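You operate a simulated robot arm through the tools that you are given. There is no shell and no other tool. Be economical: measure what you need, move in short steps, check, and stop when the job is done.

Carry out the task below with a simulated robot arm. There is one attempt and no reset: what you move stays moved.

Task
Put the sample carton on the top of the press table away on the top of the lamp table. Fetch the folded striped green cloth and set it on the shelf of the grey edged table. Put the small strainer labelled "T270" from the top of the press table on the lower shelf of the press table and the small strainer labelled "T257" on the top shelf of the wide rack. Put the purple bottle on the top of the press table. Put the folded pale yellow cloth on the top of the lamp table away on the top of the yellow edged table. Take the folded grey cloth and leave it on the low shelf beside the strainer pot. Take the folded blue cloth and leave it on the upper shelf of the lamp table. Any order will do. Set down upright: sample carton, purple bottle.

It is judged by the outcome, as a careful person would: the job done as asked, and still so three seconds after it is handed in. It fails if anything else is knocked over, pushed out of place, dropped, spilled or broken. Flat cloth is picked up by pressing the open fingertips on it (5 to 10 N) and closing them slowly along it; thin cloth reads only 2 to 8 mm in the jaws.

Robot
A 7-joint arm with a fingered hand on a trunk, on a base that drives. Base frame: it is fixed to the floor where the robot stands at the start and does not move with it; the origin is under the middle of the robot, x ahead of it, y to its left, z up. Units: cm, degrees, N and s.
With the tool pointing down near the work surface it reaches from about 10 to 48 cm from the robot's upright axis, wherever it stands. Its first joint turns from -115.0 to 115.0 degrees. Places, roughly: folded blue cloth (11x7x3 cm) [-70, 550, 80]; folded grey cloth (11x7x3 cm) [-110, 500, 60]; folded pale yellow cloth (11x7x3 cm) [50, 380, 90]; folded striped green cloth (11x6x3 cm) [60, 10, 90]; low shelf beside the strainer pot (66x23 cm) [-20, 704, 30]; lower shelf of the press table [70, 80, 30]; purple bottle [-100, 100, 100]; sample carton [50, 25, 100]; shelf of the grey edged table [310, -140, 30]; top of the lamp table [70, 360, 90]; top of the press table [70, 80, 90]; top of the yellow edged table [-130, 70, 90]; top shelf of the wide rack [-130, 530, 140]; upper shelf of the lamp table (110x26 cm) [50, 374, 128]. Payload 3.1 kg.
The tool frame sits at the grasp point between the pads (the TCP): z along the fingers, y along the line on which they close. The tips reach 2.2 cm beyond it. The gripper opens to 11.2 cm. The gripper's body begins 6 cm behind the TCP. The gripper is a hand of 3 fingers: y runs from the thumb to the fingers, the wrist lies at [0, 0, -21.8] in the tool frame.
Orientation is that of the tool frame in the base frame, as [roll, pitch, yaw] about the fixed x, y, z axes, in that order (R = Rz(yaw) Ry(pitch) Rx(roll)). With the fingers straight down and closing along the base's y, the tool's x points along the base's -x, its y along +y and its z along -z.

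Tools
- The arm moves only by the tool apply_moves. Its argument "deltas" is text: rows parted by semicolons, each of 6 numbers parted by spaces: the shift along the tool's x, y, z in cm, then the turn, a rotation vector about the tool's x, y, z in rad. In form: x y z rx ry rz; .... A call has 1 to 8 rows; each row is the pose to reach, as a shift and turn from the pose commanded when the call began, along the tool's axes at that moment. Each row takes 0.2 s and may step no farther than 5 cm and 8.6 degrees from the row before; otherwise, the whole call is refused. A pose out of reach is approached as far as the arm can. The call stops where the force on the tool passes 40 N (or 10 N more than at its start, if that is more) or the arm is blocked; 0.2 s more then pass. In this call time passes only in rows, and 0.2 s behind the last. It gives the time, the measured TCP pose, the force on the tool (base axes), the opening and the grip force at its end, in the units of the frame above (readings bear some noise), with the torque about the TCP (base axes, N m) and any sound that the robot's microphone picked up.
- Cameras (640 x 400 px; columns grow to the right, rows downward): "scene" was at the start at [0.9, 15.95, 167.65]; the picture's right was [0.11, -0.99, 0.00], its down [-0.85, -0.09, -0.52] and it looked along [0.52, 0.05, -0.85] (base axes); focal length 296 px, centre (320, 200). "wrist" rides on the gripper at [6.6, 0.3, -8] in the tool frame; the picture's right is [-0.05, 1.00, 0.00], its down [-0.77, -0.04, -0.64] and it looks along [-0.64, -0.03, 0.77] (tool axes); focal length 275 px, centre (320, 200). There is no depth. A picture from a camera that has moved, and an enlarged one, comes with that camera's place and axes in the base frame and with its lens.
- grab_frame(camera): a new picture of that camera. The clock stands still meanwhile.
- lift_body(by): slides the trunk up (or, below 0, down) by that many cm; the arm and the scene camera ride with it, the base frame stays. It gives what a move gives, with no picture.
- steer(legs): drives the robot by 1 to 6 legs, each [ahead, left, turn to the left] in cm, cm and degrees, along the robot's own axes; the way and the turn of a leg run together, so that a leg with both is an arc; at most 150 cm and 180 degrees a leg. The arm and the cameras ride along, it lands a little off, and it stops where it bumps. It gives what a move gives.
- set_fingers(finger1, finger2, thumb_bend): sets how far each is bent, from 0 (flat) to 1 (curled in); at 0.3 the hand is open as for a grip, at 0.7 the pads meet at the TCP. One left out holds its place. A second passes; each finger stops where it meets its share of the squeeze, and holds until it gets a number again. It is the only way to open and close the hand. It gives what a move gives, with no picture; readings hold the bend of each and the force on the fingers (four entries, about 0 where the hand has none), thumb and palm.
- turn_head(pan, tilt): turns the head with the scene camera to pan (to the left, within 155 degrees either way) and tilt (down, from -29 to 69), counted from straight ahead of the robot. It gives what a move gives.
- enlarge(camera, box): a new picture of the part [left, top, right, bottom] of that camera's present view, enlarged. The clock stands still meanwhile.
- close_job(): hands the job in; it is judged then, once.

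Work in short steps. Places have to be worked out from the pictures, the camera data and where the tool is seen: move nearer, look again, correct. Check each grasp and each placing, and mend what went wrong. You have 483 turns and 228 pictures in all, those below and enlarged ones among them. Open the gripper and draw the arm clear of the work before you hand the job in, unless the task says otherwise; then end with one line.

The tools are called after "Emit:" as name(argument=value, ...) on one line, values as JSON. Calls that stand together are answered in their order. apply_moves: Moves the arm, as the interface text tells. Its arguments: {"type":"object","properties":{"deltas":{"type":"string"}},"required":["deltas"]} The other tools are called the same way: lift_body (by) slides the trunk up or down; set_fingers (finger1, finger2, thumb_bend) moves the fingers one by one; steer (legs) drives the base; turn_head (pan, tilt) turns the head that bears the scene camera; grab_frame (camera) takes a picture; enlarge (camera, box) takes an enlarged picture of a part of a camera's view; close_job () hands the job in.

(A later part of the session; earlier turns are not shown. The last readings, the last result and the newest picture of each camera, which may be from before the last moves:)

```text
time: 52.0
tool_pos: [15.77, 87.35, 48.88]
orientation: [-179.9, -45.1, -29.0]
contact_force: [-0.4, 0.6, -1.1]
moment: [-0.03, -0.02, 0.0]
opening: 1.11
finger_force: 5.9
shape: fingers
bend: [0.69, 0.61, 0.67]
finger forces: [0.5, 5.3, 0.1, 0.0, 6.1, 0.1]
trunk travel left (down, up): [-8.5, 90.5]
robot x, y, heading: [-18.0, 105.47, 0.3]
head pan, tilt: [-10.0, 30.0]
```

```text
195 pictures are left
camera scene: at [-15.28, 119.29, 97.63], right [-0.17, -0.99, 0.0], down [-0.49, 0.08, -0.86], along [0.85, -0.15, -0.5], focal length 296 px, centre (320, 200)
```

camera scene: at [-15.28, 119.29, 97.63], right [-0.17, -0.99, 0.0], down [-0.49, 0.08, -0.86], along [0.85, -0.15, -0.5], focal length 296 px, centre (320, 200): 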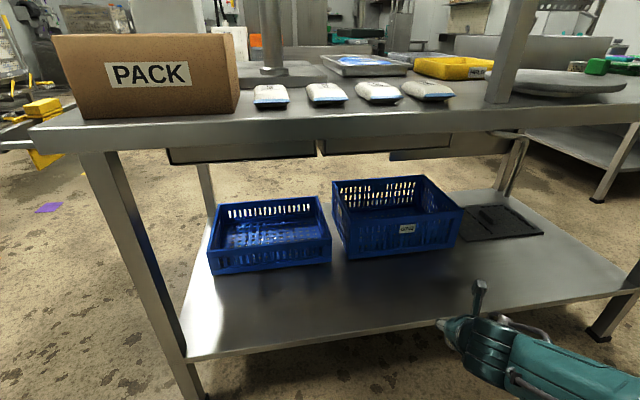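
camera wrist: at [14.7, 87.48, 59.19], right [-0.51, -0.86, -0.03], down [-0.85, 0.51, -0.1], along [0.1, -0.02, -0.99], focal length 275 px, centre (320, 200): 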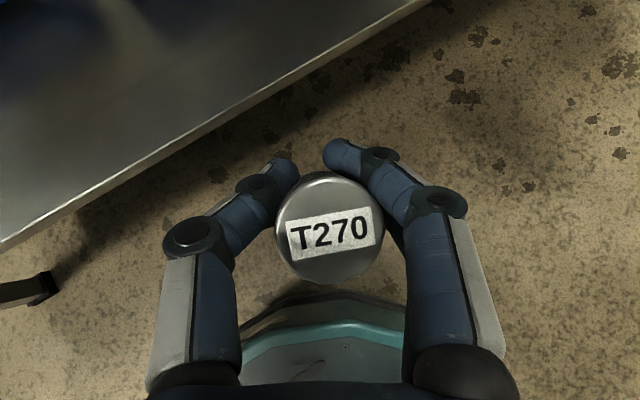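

The front strip of the shelf is free. I drive ahead 13 cm, lower the trunk 8 cm, and re-check.

Emit:
steer(legs=[[13, 0, 0]])

Emit:
lift_body(by=-6)

Emit:
apply_moves(deltas="1 -2.5 3.5 0 0 0;2 -5 7 0 0 0;2 -5 11.5 0 0 0")

Emit:
grab_frame(camera="scene")

Emit:
grab_frame(camera="wrist")

```text
time: 53.3
tool_pos: [29.06, 87.44, 48.88]
orientation: [-179.9, -45.2, -28.8]
contact_force: [-0.2, -0.5, -0.8]
moment: [-0.01, 0.01, 0.0]
opening: 1.11
finger_force: 6.1
shape: fingers
bend: [0.69, 0.61, 0.67]
finger forces: [0.6, 5.4, 0.0, 0.0, 6.1, 0.0]
trunk travel left (down, up): [-8.5, 90.5]
robot x, y, heading: [-5.01, 105.59, 0.5]
head pan, tilt: [-10.0, 30.0]
```

```text
time: 54.3
tool_pos: [29.15, 87.41, 42.7]
orientation: [-179.9, -45.2, -28.8]
contact_force: [0.4, 0.1, -0.3]
moment: [-0.02, 0.01, -0.01]
opening: 1.06
finger_force: 5.5
shape: fingers
bend: [0.69, 0.61, 0.67]
finger forces: [0.4, 5.4, 0.1, 0.1, 6.1, 0.0]
trunk travel left (down, up): [-2.5, 96.5]
robot x, y, heading: [-5.11, 105.74, 0.5]
head pan, tilt: [-10.0, 30.0]
```

```text
time: 55.1
tool_pos: [41.46, 86.95, 38.47]
orientation: [-179.9, -44.6, -28.6]
contact_force: [-0.1, -0.5, -0.2]
moment: [-0.02, -0.01, 0.01]
opening: 1.02
finger_force: 5.9
shape: fingers
bend: [0.7, 0.61, 0.67]
finger forces: [0.2, 5.5, 0.0, 0.0, 5.6, 0.0]
out of reach, approached as far as the arm can: row 1, 2, 3
trunk travel left (down, up): [-2.5, 96.5]
robot x, y, heading: [-5.21, 105.75, 0.5]
head pan, tilt: [-10.0, 30.0]
```

```text
194 pictures are left
camera scene: at [-2.27, 119.39, 91.73], right [-0.16, -0.99, 0.0], down [-0.49, 0.08, -0.87], along [0.85, -0.14, -0.5], focal length 296 px, centre (320, 200)
```

scene: 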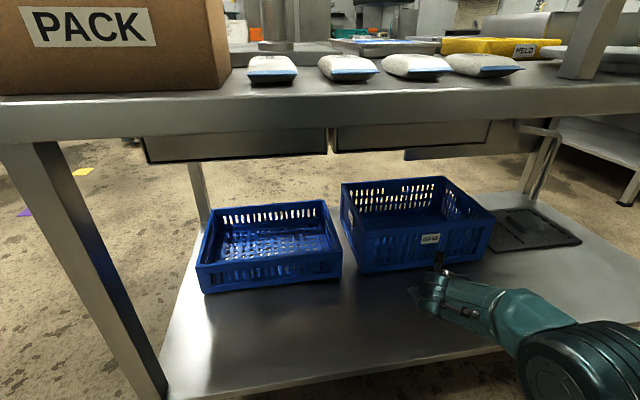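

```text
193 pictures are left
camera wrist: at [40.41, 87.06, 48.91], right [-0.51, -0.86, -0.03], down [-0.86, 0.51, -0.09], along [0.09, -0.02, -1.0], focal length 275 px, centre (320, 200)
```

wrist: 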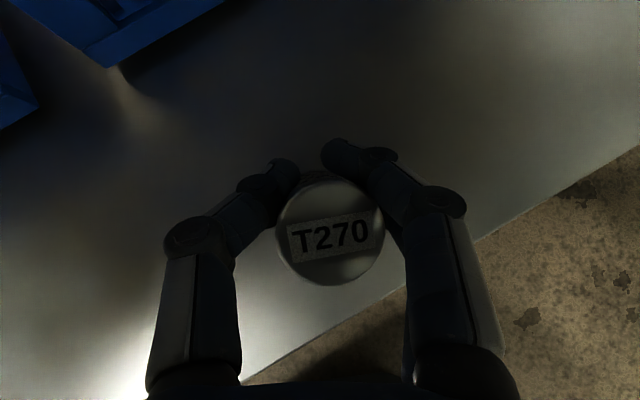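

I move 2 cm further in and down toward z≈32.

Emit:
apply_moves(deltas="-1.8 -0.3 3;-3.4 -0.6 5.8")

Emit:
apply_moves(deltas="-1.8 -0.3 3 0 0 0;-3.4 -0.6 5.8 0 0 0")

```text
refused: a row must be a list of 6 entries
```

```text
time: 55.7
tool_pos: [45.53, 85.48, 34.51]
orientation: [180.0, -44.4, -28.6]
contact_force: [0.6, 0.2, -0.5]
moment: [0.0, 0.03, -0.03]
opening: 0.98
finger_force: 5.6
shape: fingers
bend: [0.7, 0.61, 0.67]
finger forces: [0.1, 5.6, 0.0, 0.1, 5.6, 0.1]
out of reach, approached as far as the arm can: row 1, 2
trunk travel left (down, up): [-2.5, 96.5]
robot x, y, heading: [-5.65, 105.99, 0.7]
head pan, tilt: [-10.0, 30.0]
```

The arm is hitting its limit downward; I use the remaining trunk travel, watching contact.

Emit:
lift_body(by=-2.4)

Emit:
grab_frame(camera="wrist")

Emit:
enlarge(camera="scene", box=[340, 210, 560, 350])

```text
time: 56.4
tool_pos: [45.61, 85.58, 32.13]
orientation: [179.9, -44.4, -28.6]
contact_force: [0.0, 0.0, 0.1]
moment: [0.0, -0.01, -0.01]
opening: 1.01
finger_force: 5.5
shape: fingers
bend: [0.7, 0.61, 0.67]
finger forces: [0.1, 5.6, 0.0, 0.0, 5.7, 0.0]
trunk travel left (down, up): [-0.1, 98.9]
robot x, y, heading: [-5.01, 105.98, 0.3]
head pan, tilt: [-10.0, 30.0]
```

```text
192 pictures are left
camera wrist: at [44.58, 85.72, 42.52], right [-0.51, -0.86, -0.03], down [-0.86, 0.51, -0.08], along [0.09, -0.02, -1.0], focal length 275 px, centre (320, 200)
```

wrist: 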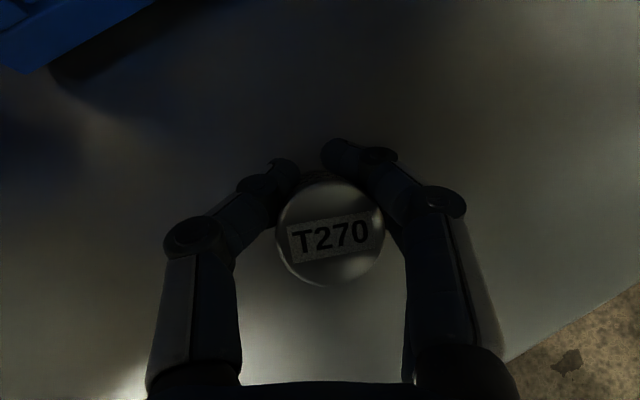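

```text
2.86 times, centred on (450, 280) of scene
camera zoom: at [-2.25, 119.38, 89.3], right [-0.16, -0.99, 0.0], down [-0.49, 0.08, -0.87], along [0.85, -0.14, -0.5], focal length 844 px, centre (-51, -29)
```

zoom: 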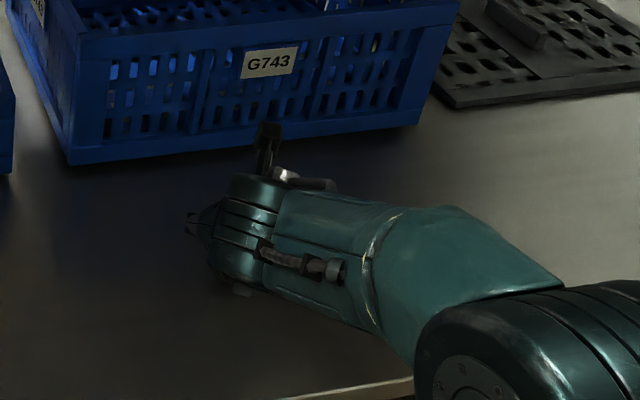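

Still free; I try a straight-down 1.5 cm.

Emit:
apply_moves(deltas="-0.55 0 0.55 0 0 0;-1.1 0 1.1 0 0 0")

```text
time: 57.0
tool_pos: [46.15, 85.29, 31.13]
orientation: [179.9, -44.0, -28.5]
contact_force: [-0.7, 0.5, -0.8]
moment: [0.0, 0.06, -0.01]
opening: 1.01
finger_force: 5.7
shape: fingers
bend: [0.7, 0.61, 0.67]
finger forces: [0.3, 5.4, 0.0, 0.1, 5.7, 0.0]
out of reach, approached as far as the arm can: row 2
trunk travel left (down, up): [-0.1, 98.9]
robot x, y, heading: [-5.06, 105.43, 0.4]
head pan, tilt: [-10.0, 30.0]
```

Emit:
apply_moves(deltas="-0.4 0 0.4 0 -0.04 0;-0.8 0 0.8 0 -0.08 0")

```text
time: 57.6
tool_pos: [46.02, 85.66, 30.02]
orientation: [-180.0, -39.8, -28.6]
contact_force: [-0.6, -1.3, 0.9]
moment: [-0.01, 0.04, 0.0]
opening: 0.27
finger_force: 0.1
shape: fingers
bend: [0.7, 0.7, 0.7]
finger forces: [0.0, 0.1, 0.0, 0.0, 0.0, 0.0]
trunk travel left (down, up): [-0.1, 98.9]
robot x, y, heading: [-5.36, 105.73, 0.7]
head pan, tilt: [-10.0, 30.0]
```

The grip released – the strainer touched the shelf and slipped. I look.

Emit:
grab_frame(camera="wrist")

```text
190 pictures are left
camera wrist: at [45.93, 85.29, 40.37], right [-0.51, -0.86, -0.03], down [-0.86, 0.51, 0.0], along [0.02, 0.02, -1.0], focal length 275 px, centre (320, 200)
```

wrist: 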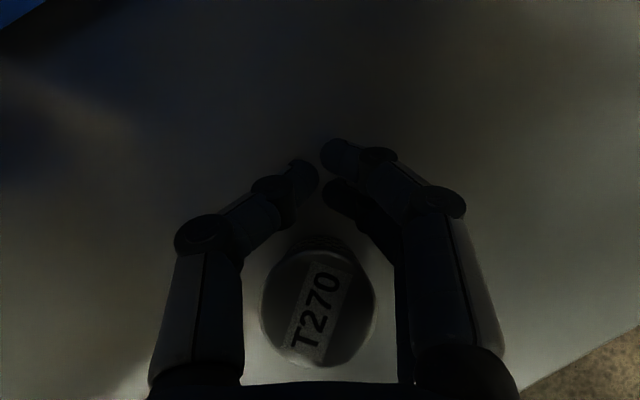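

It slid toward the palm within the cage, and leans. I open the fingers and look.

Emit:
set_fingers(finger1=0.35, finger2=0.35, thumb_bend=0.35)

Emit:
grab_frame(camera="wrist")

```text
time: 58.6
tool_pos: [46.11, 85.47, 29.84]
orientation: [179.9, -39.8, -28.7]
contact_force: [-0.4, 0.2, -0.9]
moment: [0.02, 0.01, 0.03]
opening: 9.74
finger_force: 0.1
shape: fingers
bend: [0.35, 0.35, 0.35]
finger forces: [0.1, 0.0, 0.0, 0.1, 0.0, 0.1]
trunk travel left (down, up): [-0.1, 98.9]
robot x, y, heading: [-5.49, 105.74, 0.2]
head pan, tilt: [-10.0, 30.0]
```

```text
189 pictures are left
camera wrist: at [45.92, 85.28, 40.37], right [-0.51, -0.86, -0.03], down [-0.86, 0.51, 0.0], along [0.02, 0.02, -1.0], focal length 275 px, centre (320, 200)
```

wrist: 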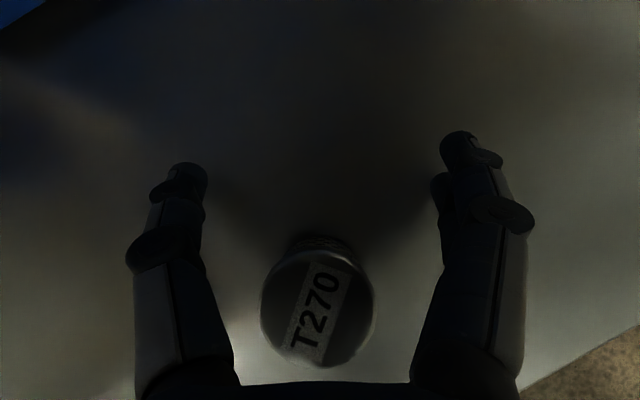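

It is standing upright on the shelf (perspective explains its look). I raise the hand straight up, then view to confirm.

Emit:
apply_moves(deltas="1.3 0 -1.5 0 0 0;2.9 0 -3.4 0 0 0;5.1 0 -6.1 0 0 0")

Emit:
grab_frame(camera="wrist")

```text
time: 59.4
tool_pos: [46.18, 85.43, 38.02]
orientation: [-180.0, -39.8, -28.8]
contact_force: [-0.6, -0.5, 0.1]
moment: [-0.01, -0.01, 0.0]
opening: 9.75
finger_force: 0.1
shape: fingers
bend: [0.35, 0.35, 0.35]
finger forces: [0.0, 0.1, 0.1, 0.1, 0.0, 0.0]
trunk travel left (down, up): [-0.1, 98.9]
robot x, y, heading: [-5.05, 105.46, 0.7]
head pan, tilt: [-10.0, 30.0]
```

```text
188 pictures are left
camera wrist: at [46.04, 85.14, 48.53], right [-0.51, -0.86, -0.03], down [-0.86, 0.51, 0.0], along [0.02, 0.02, -1.0], focal length 275 px, centre (320, 200)
```

wrist: 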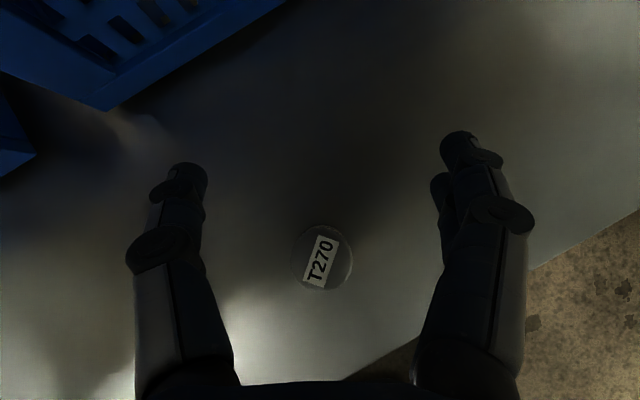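

T270 stands upright on the lower shelf. I retract the hand, back off and raise the trunk, then look at the other strainer left of the press.

Emit:
apply_moves(deltas="-2.1 1.6 -3.7 0 0 0;-4.2 3.2 -7.4 0 0 0;-6.3 4.8 -11.1 0 0 0;-8.4 6.4 -14.8 0 0 0")

Emit:
steer(legs=[[-20, 0, 0]])

Emit:
turn_head(pan=0, tilt=30)

Emit:
grab_frame(camera="scene")

Emit:
lift_body(by=40)

Emit:
lift_body(by=26)

Emit:
turn_head(pan=30, tilt=30)

Emit:
grab_frame(camera="scene")

```text
time: 60.4
tool_pos: [29.29, 87.19, 43.73]
orientation: [179.8, -39.5, -28.5]
contact_force: [0.5, -0.5, 0.1]
moment: [-0.01, 0.0, 0.02]
opening: 9.74
finger_force: 0.1
shape: fingers
bend: [0.35, 0.35, 0.35]
finger forces: [0.1, 0.1, 0.0, 0.0, 0.1, 0.0]
trunk travel left (down, up): [-0.1, 98.9]
robot x, y, heading: [-5.0, 105.93, 0.5]
head pan, tilt: [-10.0, 30.0]
```

```text
time: 62.0
tool_pos: [9.77, 86.93, 43.77]
orientation: [179.9, -39.5, -28.6]
contact_force: [0.2, -0.1, -0.3]
moment: [-0.04, 0.01, -0.01]
opening: 9.73
finger_force: 0.1
shape: fingers
bend: [0.35, 0.35, 0.35]
finger forces: [0.1, 0.0, 0.0, 0.0, 0.1, 0.0]
trunk travel left (down, up): [-0.1, 98.9]
robot x, y, heading: [-24.98, 105.26, 0.5]
head pan, tilt: [-10.0, 30.0]
```

```text
time: 62.7
tool_pos: [9.62, 87.01, 43.73]
orientation: [180.0, -39.5, -28.7]
contact_force: [0.3, 1.0, -1.4]
moment: [0.01, -0.01, -0.02]
opening: 9.73
finger_force: 0.0
shape: fingers
bend: [0.35, 0.35, 0.35]
finger forces: [0.0, 0.0, 0.1, 0.1, 0.0, 0.0]
trunk travel left (down, up): [-0.1, 98.9]
robot x, y, heading: [-24.62, 105.4, 0.6]
head pan, tilt: [0.0, 30.0]
```

```text
187 pictures are left
camera scene: at [-21.48, 120.74, 89.31], right [0.01, -1.0, 0.0], down [-0.5, 0.0, -0.86], along [0.86, 0.01, -0.5], focal length 296 px, centre (320, 200)
```

scene: 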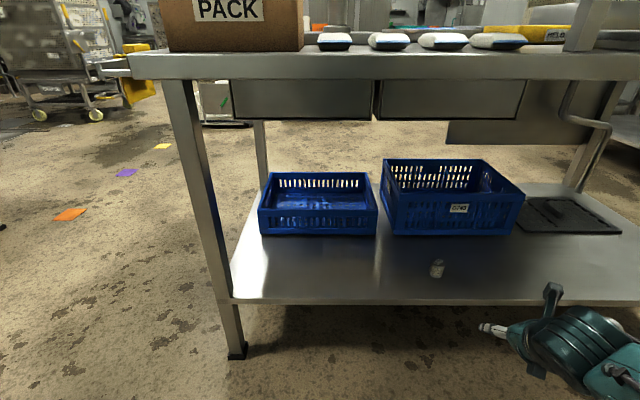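

```text
time: 66.5
tool_pos: [9.64, 87.02, 83.85]
orientation: [-180.0, -39.8, -28.7]
contact_force: [0.8, -0.3, -0.2]
moment: [-0.02, 0.04, 0.0]
opening: 9.76
finger_force: 0.1
shape: fingers
bend: [0.35, 0.35, 0.35]
finger forces: [0.0, 0.1, 0.0, 0.0, 0.1, 0.0]
trunk travel left (down, up): [-40.1, 58.9]
robot x, y, heading: [-24.94, 106.08, 0.6]
head pan, tilt: [0.0, 30.0]
```

```text
time: 69.2
tool_pos: [9.59, 86.99, 109.79]
orientation: [-180.0, -39.8, -28.5]
contact_force: [0.2, 0.7, 0.0]
moment: [-0.03, 0.0, 0.0]
opening: 9.74
finger_force: 0.1
shape: fingers
bend: [0.35, 0.35, 0.35]
finger forces: [0.1, 0.0, 0.0, 0.1, 0.0, 0.0]
trunk travel left (down, up): [-66.1, 32.9]
robot x, y, heading: [-24.71, 105.38, 0.6]
head pan, tilt: [0.0, 30.0]
```

```text
time: 70.2
tool_pos: [9.64, 87.04, 109.84]
orientation: [180.0, -39.9, -28.6]
contact_force: [0.3, 0.2, -0.2]
moment: [0.02, 0.0, -0.02]
opening: 9.74
finger_force: 0.0
shape: fingers
bend: [0.35, 0.35, 0.35]
finger forces: [0.0, 0.0, 0.1, 0.0, 0.0, 0.0]
trunk travel left (down, up): [-66.1, 32.9]
robot x, y, heading: [-24.63, 105.54, 0.6]
head pan, tilt: [30.0, 30.0]
```

```text
186 pictures are left
camera scene: at [-22.97, 125.28, 155.3], right [0.51, -0.86, 0.0], down [-0.43, -0.25, -0.87], along [0.75, 0.44, -0.5], focal length 296 px, centre (320, 200)
```

scene: 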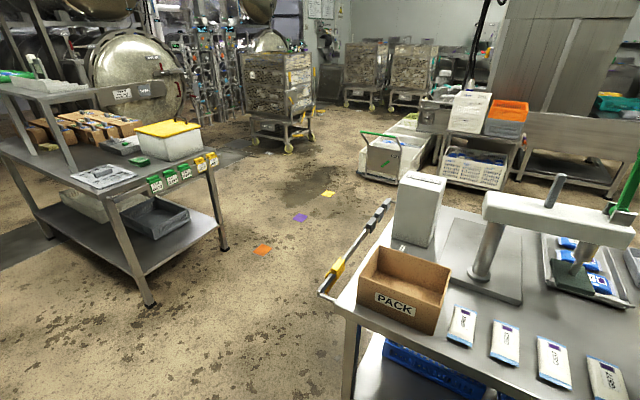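

T270 job verified. Next: green cloth (≈(62, 14)), behind the overshelf's rear edge; I'll approach it from the table's right end. Drive around.

Emit:
steer(legs=[[0, -140, 0], [0, -14, 0], [87, 0, 0], [0, 0, 90]])

Emit:
turn_head(pan=0, tilt=35)

Emit:
grab_frame(camera="scene")

```text
time: 86.1
tool_pos: [78.47, -15.03, 109.83]
orientation: [-180.0, -39.8, 61.8]
contact_force: [1.2, 0.5, -0.5]
moment: [-0.02, -0.01, 0.04]
opening: 9.78
finger_force: 0.1
shape: fingers
bend: [0.35, 0.35, 0.35]
finger forces: [0.1, 0.1, 0.0, 0.0, 0.2, 0.0]
trunk travel left (down, up): [-66.1, 32.9]
robot x, y, heading: [60.21, -49.73, 91.2]
head pan, tilt: [30.0, 30.0]
```

```text
time: 87.0
tool_pos: [78.62, -14.97, 109.84]
orientation: [-180.0, -39.8, 61.8]
contact_force: [-0.1, 0.2, -0.6]
moment: [0.01, 0.01, -0.02]
opening: 9.73
finger_force: 0.0
shape: fingers
bend: [0.35, 0.35, 0.35]
finger forces: [0.1, 0.1, 0.1, 0.0, 0.0, 0.0]
trunk travel left (down, up): [-66.1, 32.9]
robot x, y, heading: [60.49, -49.47, 90.9]
head pan, tilt: [0.0, 35.0]
```

```text
185 pictures are left
camera scene: at [45.01, -46.99, 154.52], right [1.0, 0.02, 0.0], down [0.01, -0.57, -0.82], along [-0.01, 0.82, -0.57], focal length 296 px, centre (320, 200)
```

scene: 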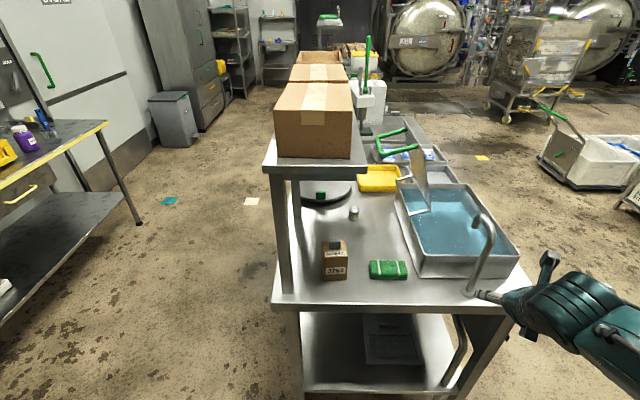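

Clear view: cloth ≈(64, 12.4), 11 cm along x; carton ≈(48.5, 11); basin starts x≈72. I make the tool vertical and yaw it so the fingers close along y with the camera on the −x side.

Emit:
apply_moves(deltas="0 0 0 0 -0.139 0;0 0 0 0 -0.278 0;0 0 0 0 -0.417 0;0 0 0 0 -0.556 0;0 0 0 0 -0.695 0")

Emit:
apply_moves(deltas="0 0 0 0 0 -0.147;0 0 0 0 0 -0.294;0 0 0 0 0 -0.441;0 0 0 0 0 -0.588;0 0 0 0 0 -0.735;0 0 0 0 0 -0.882;0 0 0 0 0 -1.029")

Emit:
apply_moves(deltas="0 0 0 0 0 -0.147;0 0 0 0 0 -0.294;0 0 0 0 0 -0.441;0 0 0 0 0 -0.588;0 0 0 0 0 -0.735;0 0 0 0 0 -0.882;0 0 0 0 0 -1.029")

Emit:
steer(legs=[[0, 13, 0]])

```text
time: 88.2
tool_pos: [78.42, -14.78, 109.85]
orientation: [-180.0, 0.2, 61.8]
contact_force: [0.0, -0.2, -0.3]
moment: [-0.02, -0.03, 0.01]
opening: 9.74
finger_force: 0.0
shape: fingers
bend: [0.35, 0.35, 0.35]
finger forces: [0.1, 0.0, 0.0, 0.0, 0.1, 0.0]
trunk travel left (down, up): [-66.1, 32.9]
robot x, y, heading: [60.26, -49.31, 90.9]
head pan, tilt: [0.0, 35.0]
```

```text
time: 89.8
tool_pos: [78.44, -15.2, 109.84]
orientation: [179.9, 0.0, 120.9]
contact_force: [-0.3, -0.4, -0.6]
moment: [-0.02, 0.01, -0.03]
opening: 9.74
finger_force: 0.1
shape: fingers
bend: [0.35, 0.35, 0.35]
finger forces: [0.0, 0.1, 0.0, 0.0, 0.1, 0.0]
trunk travel left (down, up): [-66.1, 32.9]
robot x, y, heading: [60.13, -49.87, 91.1]
head pan, tilt: [0.0, 35.0]
```

```text
time: 91.4
tool_pos: [78.48, -14.99, 109.95]
orientation: [-179.9, -0.1, 179.8]
contact_force: [0.8, -0.3, 0.1]
moment: [0.0, -0.04, -0.02]
opening: 9.75
finger_force: 0.1
shape: fingers
bend: [0.35, 0.35, 0.35]
finger forces: [0.1, 0.0, 0.0, 0.1, 0.0, 0.0]
trunk travel left (down, up): [-66.1, 32.9]
robot x, y, heading: [60.66, -49.75, 91.0]
head pan, tilt: [0.0, 35.0]
```

```text
time: 92.7
tool_pos: [65.39, -15.27, 109.93]
orientation: [-179.8, 0.1, 179.6]
contact_force: [-0.6, -0.3, 0.8]
moment: [0.0, -0.02, 0.04]
opening: 9.74
finger_force: 0.1
shape: fingers
bend: [0.35, 0.35, 0.35]
finger forces: [0.1, 0.0, 0.0, 0.0, 0.1, 0.0]
trunk travel left (down, up): [-66.1, 32.9]
robot x, y, heading: [47.29, -49.81, 90.9]
head pan, tilt: [0.0, 35.0]
```

TCP is now at x≈65.4; drive ahead 20 cm so it comes near the cloth, hand at z≈110, and look with the wrist camera.

Emit:
steer(legs=[[20, 0, 0]])

Emit:
grab_frame(camera="wrist")

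Emit:
grab_frame(camera="scene")

```text
time: 94.3
tool_pos: [65.14, 4.93, 109.88]
orientation: [-179.9, 0.0, 179.8]
contact_force: [0.6, -0.5, -0.4]
moment: [-0.01, 0.0, 0.0]
opening: 9.74
finger_force: 0.0
shape: fingers
bend: [0.35, 0.35, 0.35]
finger forces: [0.1, 0.0, 0.0, 0.0, 0.0, 0.0]
trunk travel left (down, up): [-66.1, 32.9]
robot x, y, heading: [46.85, -29.85, 90.9]
head pan, tilt: [0.0, 35.0]
```

```text
184 pictures are left
camera wrist: at [58.45, 5.26, 117.98], right [0.05, 1.0, 0.0], down [0.77, -0.04, 0.64], along [0.64, -0.03, -0.77], focal length 275 px, centre (320, 200)
```

wrist: 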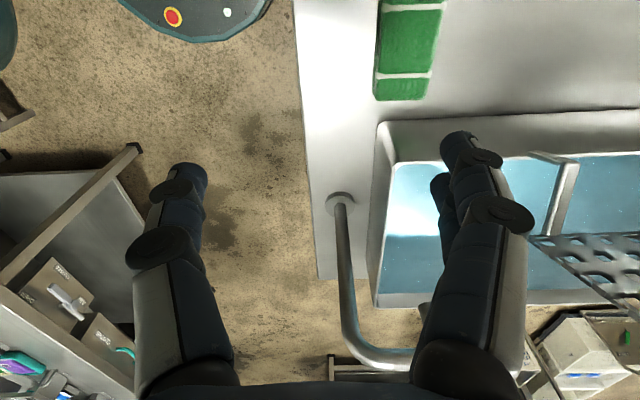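

```text
183 pictures are left
camera scene: at [31.64, -27.06, 154.52], right [1.0, 0.02, 0.0], down [0.01, -0.57, -0.82], along [-0.01, 0.82, -0.57], focal length 296 px, centre (320, 200)
```

scene: 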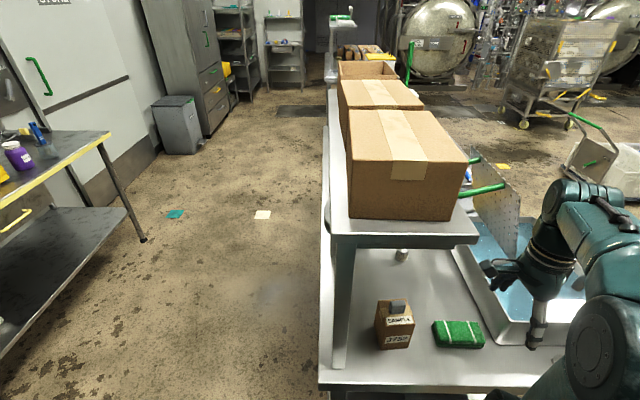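

Cloth centre ≈(63.4, 13). I open fully and move above it at z≈100.

Emit:
set_fingers(finger1=0.3, finger2=0.3, thumb_bend=0.3)

Emit:
apply_moves(deltas="0.6 2.7 3.3 0 0 0;1.2 5.4 6.6 0 0 0;1.7 8.1 9.9 0 0 0")

Emit:
grab_frame(camera="wrist")

Emit:
grab_frame(camera="scene")

```text
time: 95.3
tool_pos: [65.08, 4.83, 109.9]
orientation: [-180.0, 0.1, 179.9]
contact_force: [0.0, 0.0, 0.2]
moment: [0.03, -0.04, 0.0]
opening: 11.09
finger_force: 0.1
shape: fingers
bend: [0.3, 0.3, 0.3]
finger forces: [0.0, 0.1, 0.1, 0.0, 0.0, 0.0]
trunk travel left (down, up): [-66.1, 32.9]
robot x, y, heading: [46.78, -29.57, 90.9]
head pan, tilt: [0.0, 35.0]
```

```text
time: 96.1
tool_pos: [63.4, 12.91, 99.98]
orientation: [-179.9, 0.0, 179.9]
contact_force: [0.2, 0.5, -0.3]
moment: [0.01, 0.04, -0.01]
opening: 11.14
finger_force: 0.0
shape: fingers
bend: [0.3, 0.3, 0.3]
finger forces: [0.0, 0.0, 0.1, 0.0, 0.0, 0.0]
trunk travel left (down, up): [-66.1, 32.9]
robot x, y, heading: [47.28, -29.71, 90.8]
head pan, tilt: [0.0, 35.0]
```

```text
182 pictures are left
camera wrist: at [56.74, 13.27, 108.11], right [0.05, 1.0, 0.0], down [0.77, -0.04, 0.64], along [0.64, -0.03, -0.77], focal length 275 px, centre (320, 200)
```

wrist: 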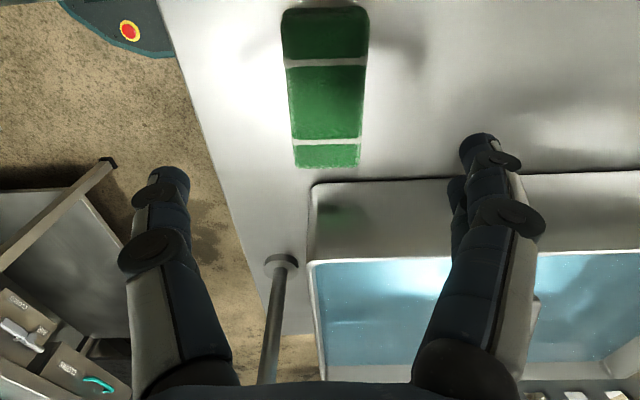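

```text
181 pictures are left
camera scene: at [31.62, -26.96, 154.52], right [1.0, 0.02, 0.0], down [0.01, -0.57, -0.82], along [-0.01, 0.82, -0.57], focal length 296 px, centre (320, 200)
```

scene: 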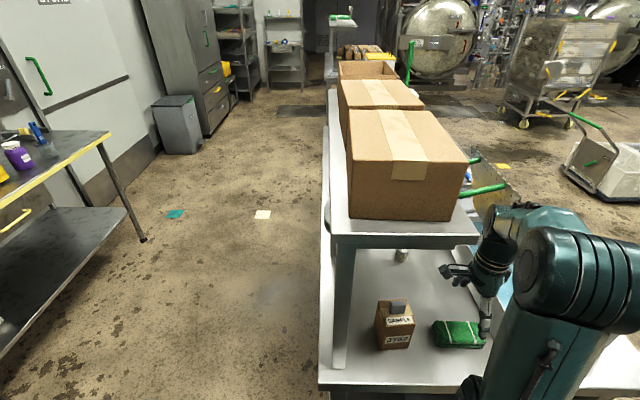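

The cloth is centred (63.7, 13.3). I descend straddling it, to TCP z≈90.

Emit:
apply_moves(deltas="0 0.2 4.5 0 0 0;-0.2 0.4 8 0 0 0;-0.2 0.4 9.9 0 0 0")

Emit:
set_fingers(finger1=0.5, finger2=0.5, thumb_bend=0.5)

Emit:
set_fingers(finger1=0.7, finger2=0.7, thumb_bend=0.7)

Emit:
grab_frame(camera="wrist")

```text
time: 96.9
tool_pos: [63.74, 13.45, 90.09]
orientation: [180.0, -0.1, 179.8]
contact_force: [0.0, -0.3, 0.3]
moment: [0.01, -0.04, 0.01]
opening: 11.14
finger_force: 0.1
shape: fingers
bend: [0.3, 0.3, 0.3]
finger forces: [0.1, 0.1, 0.1, 0.0, 0.1, 0.1]
trunk travel left (down, up): [-66.1, 32.9]
robot x, y, heading: [46.88, -29.92, 91.1]
head pan, tilt: [0.0, 35.0]
```

```text
time: 97.9
tool_pos: [63.64, 13.29, 90.1]
orientation: [-179.9, 0.1, 179.8]
contact_force: [-0.1, -0.5, -0.6]
moment: [0.01, -0.01, -0.01]
opening: 5.58
finger_force: 0.1
shape: fingers
bend: [0.5, 0.5, 0.5]
finger forces: [0.1, 0.0, 0.1, 0.0, 0.1, 0.1]
trunk travel left (down, up): [-66.1, 32.9]
robot x, y, heading: [46.9, -29.72, 90.9]
head pan, tilt: [0.0, 35.0]
```

```text
time: 98.9
tool_pos: [63.69, 13.29, 90.19]
orientation: [-179.9, 0.0, 179.8]
contact_force: [-0.3, -0.4, -0.3]
moment: [-0.04, -0.01, -0.02]
opening: 5.05
finger_force: 19.2
shape: fingers
bend: [0.53, 0.53, 0.58]
finger forces: [9.7, 9.7, 0.1, 0.1, 19.4, 0.0]
trunk travel left (down, up): [-66.1, 32.9]
robot x, y, heading: [47.01, -29.55, 91.1]
head pan, tilt: [0.0, 35.0]
```

```text
180 pictures are left
camera wrist: at [57.06, 13.66, 98.3], right [0.05, 1.0, 0.0], down [0.77, -0.04, 0.64], along [0.64, -0.03, -0.77], focal length 275 px, centre (320, 200)
```

wrist: 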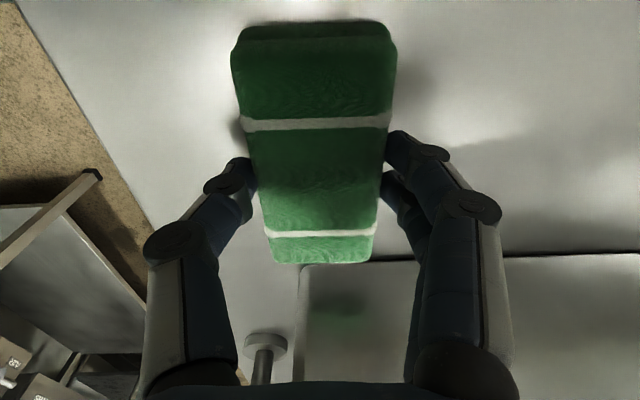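

Firm grip (19 N, 5 cm). Lift straight up 14 cm and back out.

Emit:
apply_moves(deltas="0 0 -3 0 0 0;0 0 -7 0 0 0;0 0 -11 0 0 0;0 0 -14.5 0 0 0")

Emit:
steer(legs=[[-30, 0, 0]])

Emit:
turn_head(pan=-110, tilt=20)

Emit:
grab_frame(camera="scene")

Emit:
grab_frame(camera="wrist")

```text
time: 99.9
tool_pos: [63.34, 13.06, 104.65]
orientation: [-180.0, 0.0, 179.8]
contact_force: [0.0, 0.0, -0.7]
moment: [0.0, 0.03, -0.01]
opening: 5.01
finger_force: 19.5
shape: fingers
bend: [0.53, 0.53, 0.58]
finger forces: [9.7, 9.8, 0.1, 0.0, 19.5, 0.0]
trunk travel left (down, up): [-66.1, 32.9]
robot x, y, heading: [46.76, -29.72, 90.9]
head pan, tilt: [0.0, 35.0]
```

```text
time: 102.0
tool_pos: [63.93, -16.85, 104.58]
orientation: [-179.9, 0.0, 179.6]
contact_force: [0.0, -0.3, -0.3]
moment: [0.0, -0.01, -0.02]
opening: 5.04
finger_force: 19.5
shape: fingers
bend: [0.53, 0.53, 0.58]
finger forces: [9.5, 9.7, 0.0, 0.2, 19.4, 0.1]
trunk travel left (down, up): [-66.1, 32.9]
robot x, y, heading: [47.67, -59.64, 91.1]
head pan, tilt: [0.0, 35.0]
```

```text
time: 103.8
tool_pos: [63.99, -16.73, 104.52]
orientation: [-179.8, -0.1, 179.6]
contact_force: [-0.4, 0.2, 0.1]
moment: [-0.03, -0.05, -0.01]
opening: 5.04
finger_force: 19.8
shape: fingers
bend: [0.53, 0.53, 0.58]
finger forces: [9.8, 9.6, 0.0, 0.0, 19.4, 0.0]
trunk travel left (down, up): [-66.1, 32.9]
robot x, y, heading: [47.19, -59.88, 90.9]
head pan, tilt: [-110.0, 20.0]
```

```text
179 pictures are left
camera scene: at [41.08, -68.78, 156.91], right [-0.33, -0.94, 0.0], down [-0.32, 0.11, -0.94], along [0.89, -0.31, -0.34], focal length 296 px, centre (320, 200)
```

scene: 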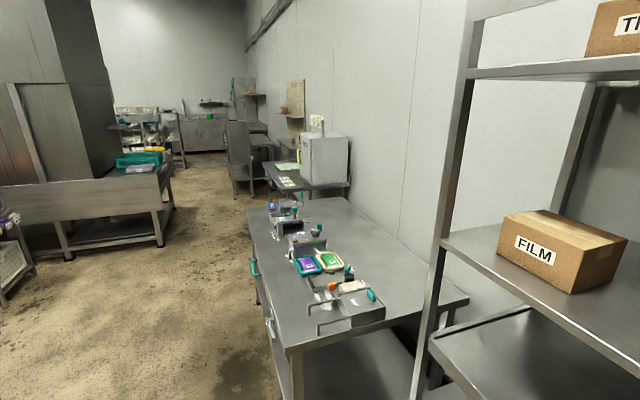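

```text
178 pictures are left
camera wrist: at [57.32, -16.37, 112.56], right [0.05, 1.0, 0.0], down [0.77, -0.04, 0.64], along [0.63, -0.03, -0.77], focal length 275 px, centre (320, 200)
```

wrist: 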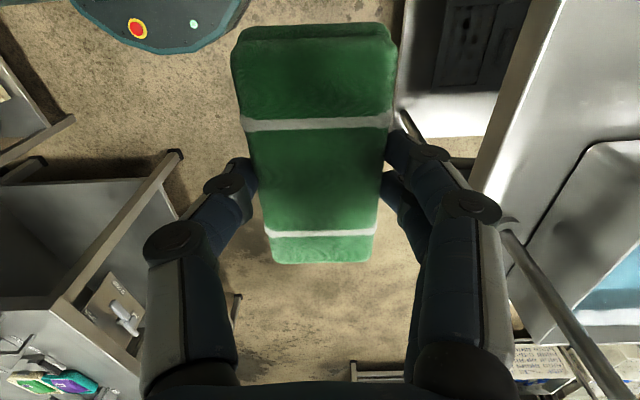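

Cloth is secure. Grey edged table: x≈252–348, front edge y≈−115. I turn right, slip between tables at y≈−35, and drive to x≈300.

Emit:
steer(legs=[[0, 0, -91], [0, 25, 0], [150, 0, 0], [103, 0, 0]])

Emit:
turn_head(pan=-90, tilt=30)

Emit:
grab_frame(camera="scene")

```text
time: 121.3
tool_pos: [340.01, -48.38, 104.47]
orientation: [-179.9, 0.1, 89.7]
contact_force: [0.1, 0.3, 0.1]
moment: [-0.02, 0.0, -0.02]
opening: 4.97
finger_force: 19.4
shape: fingers
bend: [0.53, 0.53, 0.59]
finger forces: [9.4, 9.5, 0.0, 0.0, 19.0, 0.0]
trunk travel left (down, up): [-66.1, 32.9]
robot x, y, heading: [297.11, -31.83, 0.9]
head pan, tilt: [-110.0, 20.0]
```

```text
time: 122.1
tool_pos: [339.96, -48.48, 104.52]
orientation: [-179.9, 0.0, 89.7]
contact_force: [0.6, -0.4, 0.1]
moment: [0.01, 0.0, -0.01]
opening: 4.98
finger_force: 19.0
shape: fingers
bend: [0.53, 0.53, 0.59]
finger forces: [9.4, 9.5, 0.0, 0.1, 19.1, 0.0]
trunk travel left (down, up): [-66.1, 32.9]
robot x, y, heading: [297.11, -31.66, 0.8]
head pan, tilt: [-90.0, 30.0]
```

```text
177 pictures are left
camera scene: at [291.18, -25.81, 155.31], right [-1.0, -0.02, 0.0], down [-0.01, 0.5, -0.87], along [0.01, -0.87, -0.5], focal length 296 px, centre (320, 200)
```

scene: 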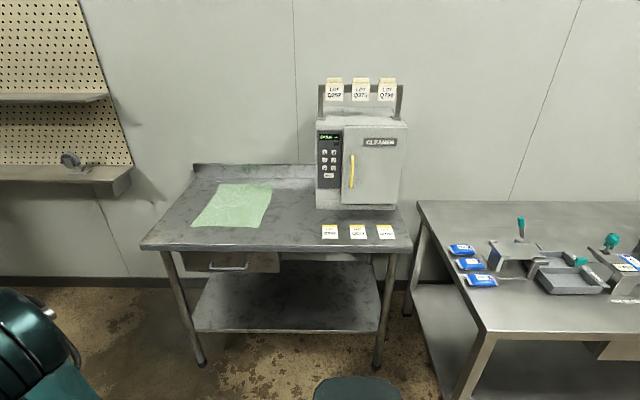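

The shelf (x 265–350, y −117…−160) is empty; a drawer hangs above x 305–340. I turn to face it and lower the arm before moving in.

Emit:
steer(legs=[[0, 0, -91], [0, 14, 0]])

Emit:
lift_body(by=-40)

Emit:
lift_body(by=-24)

Emit:
turn_head(pan=-10, tilt=30)

Emit:
grab_frame(camera="scene")

```text
time: 127.3
tool_pos: [293.5, -74.41, 104.37]
orientation: [-179.8, 0.1, -1.8]
contact_force: [-0.8, -1.4, -0.4]
moment: [0.01, 0.04, -0.01]
opening: 4.96
finger_force: 18.4
shape: fingers
bend: [0.53, 0.53, 0.59]
finger forces: [9.0, 9.3, 0.0, 0.0, 18.3, 0.1]
trunk travel left (down, up): [-66.1, 32.9]
robot x, y, heading: [310.82, -32.3, -90.6]
head pan, tilt: [-90.0, 30.0]
```

```text
time: 131.2
tool_pos: [293.36, -74.25, 64.52]
orientation: [-179.9, -0.1, -1.7]
contact_force: [0.2, 0.6, 0.2]
moment: [0.01, 0.01, -0.01]
opening: 4.97
finger_force: 17.9
shape: fingers
bend: [0.53, 0.53, 0.59]
finger forces: [9.2, 9.2, 0.2, 0.0, 18.3, 0.1]
trunk travel left (down, up): [-26.1, 72.9]
robot x, y, heading: [311.06, -32.09, -90.3]
head pan, tilt: [-90.0, 30.0]
```

```text
time: 133.7
tool_pos: [293.43, -74.37, 40.48]
orientation: [-179.9, 0.0, -1.7]
contact_force: [0.5, 0.6, -0.7]
moment: [-0.01, 0.01, -0.02]
opening: 4.95
finger_force: 18.3
shape: fingers
bend: [0.53, 0.53, 0.59]
finger forces: [9.1, 9.2, 0.2, 0.0, 18.3, 0.0]
trunk travel left (down, up): [-2.1, 96.9]
robot x, y, heading: [311.34, -32.09, -90.5]
head pan, tilt: [-90.0, 30.0]
```

```text
time: 135.2
tool_pos: [293.45, -74.32, 40.41]
orientation: [-179.9, 0.0, -1.6]
contact_force: [0.3, 0.1, -0.1]
moment: [-0.01, 0.01, 0.01]
opening: 4.97
finger_force: 17.8
shape: fingers
bend: [0.53, 0.53, 0.59]
finger forces: [9.1, 9.2, 0.1, 0.0, 18.3, 0.0]
trunk travel left (down, up): [-2.1, 96.9]
robot x, y, heading: [311.07, -31.94, -90.4]
head pan, tilt: [-10.0, 30.0]
```

```text
176 pictures are left
camera scene: at [324.78, -35.09, 91.3], right [-0.98, 0.18, 0.0], down [0.09, 0.49, -0.87], along [-0.16, -0.85, -0.5], focal length 296 px, centre (320, 200)
```

scene: 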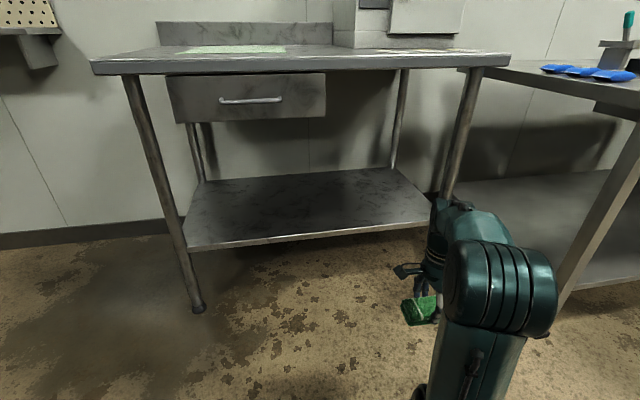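

Path is free: the elbow (x≈298) passes right of the drawer (x≥309). I strafe right 7 and drive in 51 cm.

Emit:
steer(legs=[[0, -7, 0], [51, 0, 0]])

Emit:
grab_frame(camera="scene")

Emit:
grab_frame(camera="wrist")

```text
time: 138.8
tool_pos: [286.17, -125.14, 40.47]
orientation: [-180.0, 0.1, -1.4]
contact_force: [0.7, -0.4, -0.5]
moment: [-0.02, 0.01, 0.02]
opening: 4.96
finger_force: 18.3
shape: fingers
bend: [0.53, 0.53, 0.59]
finger forces: [9.1, 9.2, 0.1, 0.0, 18.4, 0.1]
trunk travel left (down, up): [-2.1, 96.9]
robot x, y, heading: [303.78, -82.53, -90.2]
head pan, tilt: [-10.0, 30.0]
```

```text
175 pictures are left
camera scene: at [317.47, -85.71, 91.3], right [-0.98, 0.18, 0.0], down [0.09, 0.49, -0.87], along [-0.15, -0.85, -0.5], focal length 296 px, centre (320, 200)
```

scene: 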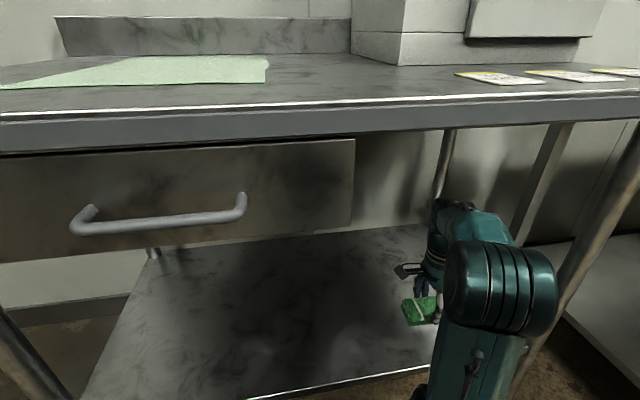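

```text
174 pictures are left
camera wrist: at [292.88, -125.61, 48.57], right [-0.07, -1.0, 0.0], down [-0.77, 0.05, 0.64], along [-0.63, 0.05, -0.77], focal length 275 px, centre (320, 200)
```

wrist: 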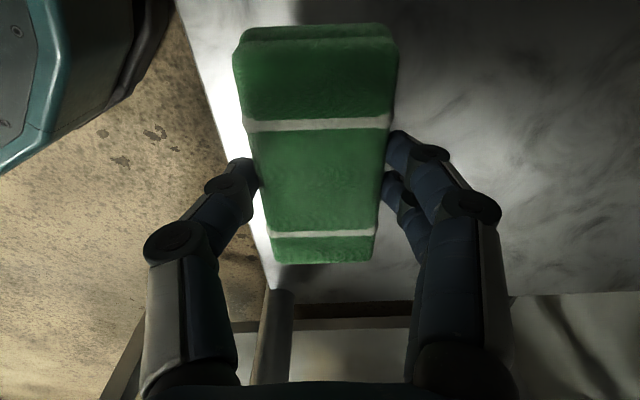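

The cloth is still at the shelf's front edge; I go 4 cm further by base and 5 cm by arm.

Emit:
steer(legs=[[4, 0, 0]])

Emit:
apply_moves(deltas="1.5 2.5 0 0 0 0;3 5 0 0 0 0")

Emit:
grab_frame(camera="wrist")

```text
time: 139.7
tool_pos: [286.31, -129.15, 40.51]
orientation: [-179.9, -0.1, -1.3]
contact_force: [0.2, 0.8, -0.6]
moment: [-0.03, -0.02, -0.01]
opening: 4.97
finger_force: 18.7
shape: fingers
bend: [0.53, 0.53, 0.59]
finger forces: [9.1, 9.3, 0.1, 0.0, 18.4, 0.1]
trunk travel left (down, up): [-2.1, 96.9]
robot x, y, heading: [303.86, -86.59, -90.1]
head pan, tilt: [-10.0, 30.0]
```

```text
time: 140.3
tool_pos: [289.0, -134.13, 40.49]
orientation: [-179.9, 0.1, -1.5]
contact_force: [-0.9, 0.0, -0.7]
moment: [0.01, -0.02, 0.02]
opening: 4.97
finger_force: 18.5
shape: fingers
bend: [0.53, 0.53, 0.59]
finger forces: [9.2, 9.3, 0.0, 0.0, 18.5, 0.0]
trunk travel left (down, up): [-2.1, 96.9]
robot x, y, heading: [303.94, -86.6, -90.2]
head pan, tilt: [-10.0, 30.0]
```

```text
173 pictures are left
camera wrist: at [295.53, -134.61, 48.58], right [-0.07, -1.0, 0.0], down [-0.77, 0.05, 0.64], along [-0.63, 0.05, -0.77], focal length 275 px, centre (320, 200)
```

wrist: 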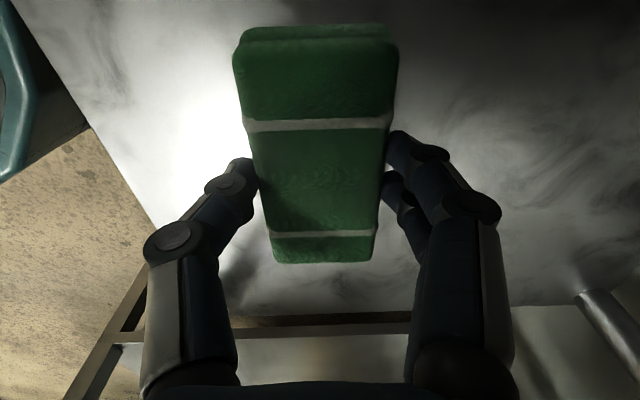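

Now well over the shelf. Lower: first 7.5 cm, then small steps until contact.

Emit:
apply_moves(deltas="0 0 3 0 0 0;0 0 6 0 0 0;0 0 7.5 0 0 0")

Emit:
apply_moves(deltas="0 0 0.6 0 0 0;0 0 1.2 0 0 0;0 0 1.8 0 0 0")

```text
time: 141.1
tool_pos: [288.96, -134.16, 33.2]
orientation: [179.6, 0.2, -1.4]
contact_force: [1.5, -0.7, 30.5]
moment: [-0.04, -0.01, 0.0]
opening: 5.03
finger_force: 20.4
shape: fingers
bend: [0.55, 0.55, 0.61]
finger forces: [10.6, 10.6, 0.0, 0.1, 20.6, 0.0]
trunk travel left (down, up): [-2.1, 96.9]
robot x, y, heading: [304.04, -86.47, -90.1]
head pan, tilt: [-10.0, 30.0]
```

```text
time: 141.5
tool_pos: [289.09, -134.17, 32.75]
orientation: [179.4, 0.1, -1.5]
contact_force: [3.0, 5.3, 29.4]
moment: [0.04, -0.06, -0.03]
opening: 5.05
finger_force: 21.4
shape: fingers
bend: [0.56, 0.56, 0.61]
finger forces: [10.5, 9.8, 0.1, 0.0, 22.6, 0.0]
trunk travel left (down, up): [-2.1, 96.9]
robot x, y, heading: [303.94, -86.79, -90.3]
head pan, tilt: [-10.0, 30.0]
stopped in row 2: the force on the tool passed its limit at 45 N (the readings are from after the stop); the commanded pose is now the measured one
```

The cloth is on the shelf (shelf z≈30). Open and rise slightly, then check.

Emit:
set_fingers(finger1=0.3, finger2=0.3, thumb_bend=0.3)

Emit:
apply_moves(deltas="0 0 -4 0 0 0;0 0 -8 0 0 0")

Emit:
grab_frame(camera="wrist")

```text
time: 141.9
tool_pos: [288.97, -134.51, 32.5]
orientation: [179.1, 0.2, -1.4]
contact_force: [-0.2, -0.2, 0.5]
moment: [-0.02, -0.01, 0.01]
opening: 11.12
finger_force: 0.0
shape: fingers
bend: [0.3, 0.3, 0.3]
finger forces: [0.0, 0.0, 0.1, 0.1, 0.0, 0.0]
trunk travel left (down, up): [-2.1, 96.9]
robot x, y, heading: [303.75, -86.51, -90.3]
head pan, tilt: [-10.0, 30.0]
stopped: the force on the tool passed its limit at 41 N (the readings are from after the stop); the commanded pose is now the measured one
```

```text
time: 142.5
tool_pos: [289.05, -134.24, 40.6]
orientation: [179.4, 0.1, -1.5]
contact_force: [-1.0, -0.8, 0.3]
moment: [0.02, 0.0, 0.0]
opening: 11.14
finger_force: 0.1
shape: fingers
bend: [0.3, 0.3, 0.3]
finger forces: [0.0, 0.0, 0.0, 0.1, 0.1, 0.0]
trunk travel left (down, up): [-2.1, 96.9]
robot x, y, heading: [303.78, -86.96, -90.2]
head pan, tilt: [-10.0, 30.0]
```

```text
172 pictures are left
camera wrist: at [295.75, -134.77, 48.68], right [-0.07, -1.0, 0.01], down [-0.77, 0.06, 0.64], along [-0.64, 0.04, -0.77], focal length 275 px, centre (320, 200)
```

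wrist: 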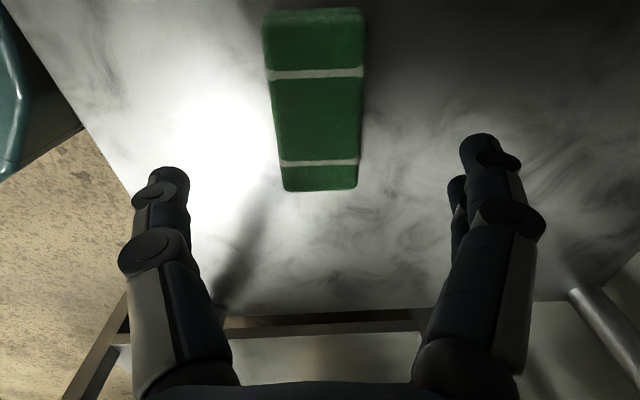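

Green cloth rests on the shelf. I back out, raise the trunk, and return to the right end of the press table for the carton.

Emit:
steer(legs=[[-53, 0, 0]])

Emit:
lift_body(by=40)

Emit:
lift_body(by=30)

Emit:
steer(legs=[[0, 0, -90], [150, 0, 0], [93, 0, 0], [0, 25, 0], [0, 0, -90]])

Emit:
turn_head(pan=-5, tilt=35)

Emit:
grab_frame(camera="scene")

```text
time: 145.6
tool_pos: [289.44, -80.94, 40.64]
orientation: [179.2, 0.3, -0.8]
contact_force: [0.1, 0.3, -0.3]
moment: [-0.04, 0.0, -0.03]
opening: 11.15
finger_force: 0.1
shape: fingers
bend: [0.3, 0.3, 0.3]
finger forces: [0.0, 0.1, 0.0, 0.0, 0.0, 0.0]
trunk travel left (down, up): [-2.1, 96.9]
robot x, y, heading: [303.64, -33.07, -89.6]
head pan, tilt: [-10.0, 30.0]
```

```text
time: 149.5
tool_pos: [289.43, -81.0, 80.55]
orientation: [179.3, 0.3, -0.8]
contact_force: [0.4, 0.8, -0.2]
moment: [-0.02, 0.01, -0.02]
opening: 11.12
finger_force: 0.0
shape: fingers
bend: [0.3, 0.3, 0.3]
finger forces: [0.0, 0.1, 0.1, 0.1, 0.0, 0.1]
trunk travel left (down, up): [-42.1, 56.9]
robot x, y, heading: [303.56, -33.37, -89.6]
head pan, tilt: [-10.0, 30.0]
```

```text
time: 152.5
tool_pos: [289.58, -80.9, 110.56]
orientation: [179.3, 0.3, -0.8]
contact_force: [-0.6, -0.8, 0.4]
moment: [0.01, 0.0, -0.02]
opening: 11.14
finger_force: 0.0
shape: fingers
bend: [0.3, 0.3, 0.3]
finger forces: [0.0, 0.1, 0.1, 0.0, 0.1, 0.1]
trunk travel left (down, up): [-72.1, 26.9]
robot x, y, heading: [303.4, -33.11, -89.5]
head pan, tilt: [-10.0, 30.0]
```

```text
time: 173.4
tool_pos: [75.34, -2.56, 110.66]
orientation: [179.2, 0.3, 177.3]
contact_force: [0.3, -0.3, -0.5]
moment: [-0.02, 0.04, -0.04]
opening: 11.13
finger_force: 0.0
shape: fingers
bend: [0.3, 0.3, 0.3]
finger forces: [0.1, 0.0, 0.0, 0.0, 0.1, 0.0]
trunk travel left (down, up): [-72.1, 26.9]
robot x, y, heading: [59.79, -49.95, 88.7]
head pan, tilt: [-10.0, 30.0]
```

```text
time: 174.1
tool_pos: [75.31, -2.61, 110.64]
orientation: [179.3, 0.2, 177.3]
contact_force: [-0.1, -0.4, 1.2]
moment: [-0.01, 0.0, 0.03]
opening: 11.13
finger_force: 0.0
shape: fingers
bend: [0.3, 0.3, 0.3]
finger forces: [0.1, 0.1, 0.1, 0.0, 0.0, 0.0]
trunk travel left (down, up): [-72.1, 26.9]
robot x, y, heading: [60.11, -50.06, 88.7]
head pan, tilt: [-5.0, 35.0]
```

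```text
171 pictures are left
camera scene: at [45.41, -46.9, 160.53], right [0.99, -0.11, 0.0], down [-0.06, -0.57, -0.82], along [0.09, 0.81, -0.57], focal length 296 px, centre (320, 200)
```

scene: 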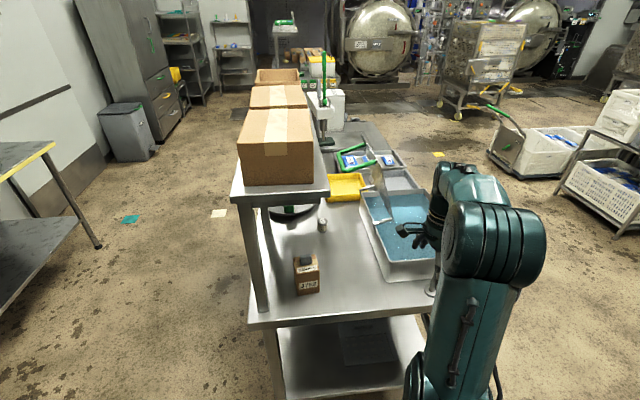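

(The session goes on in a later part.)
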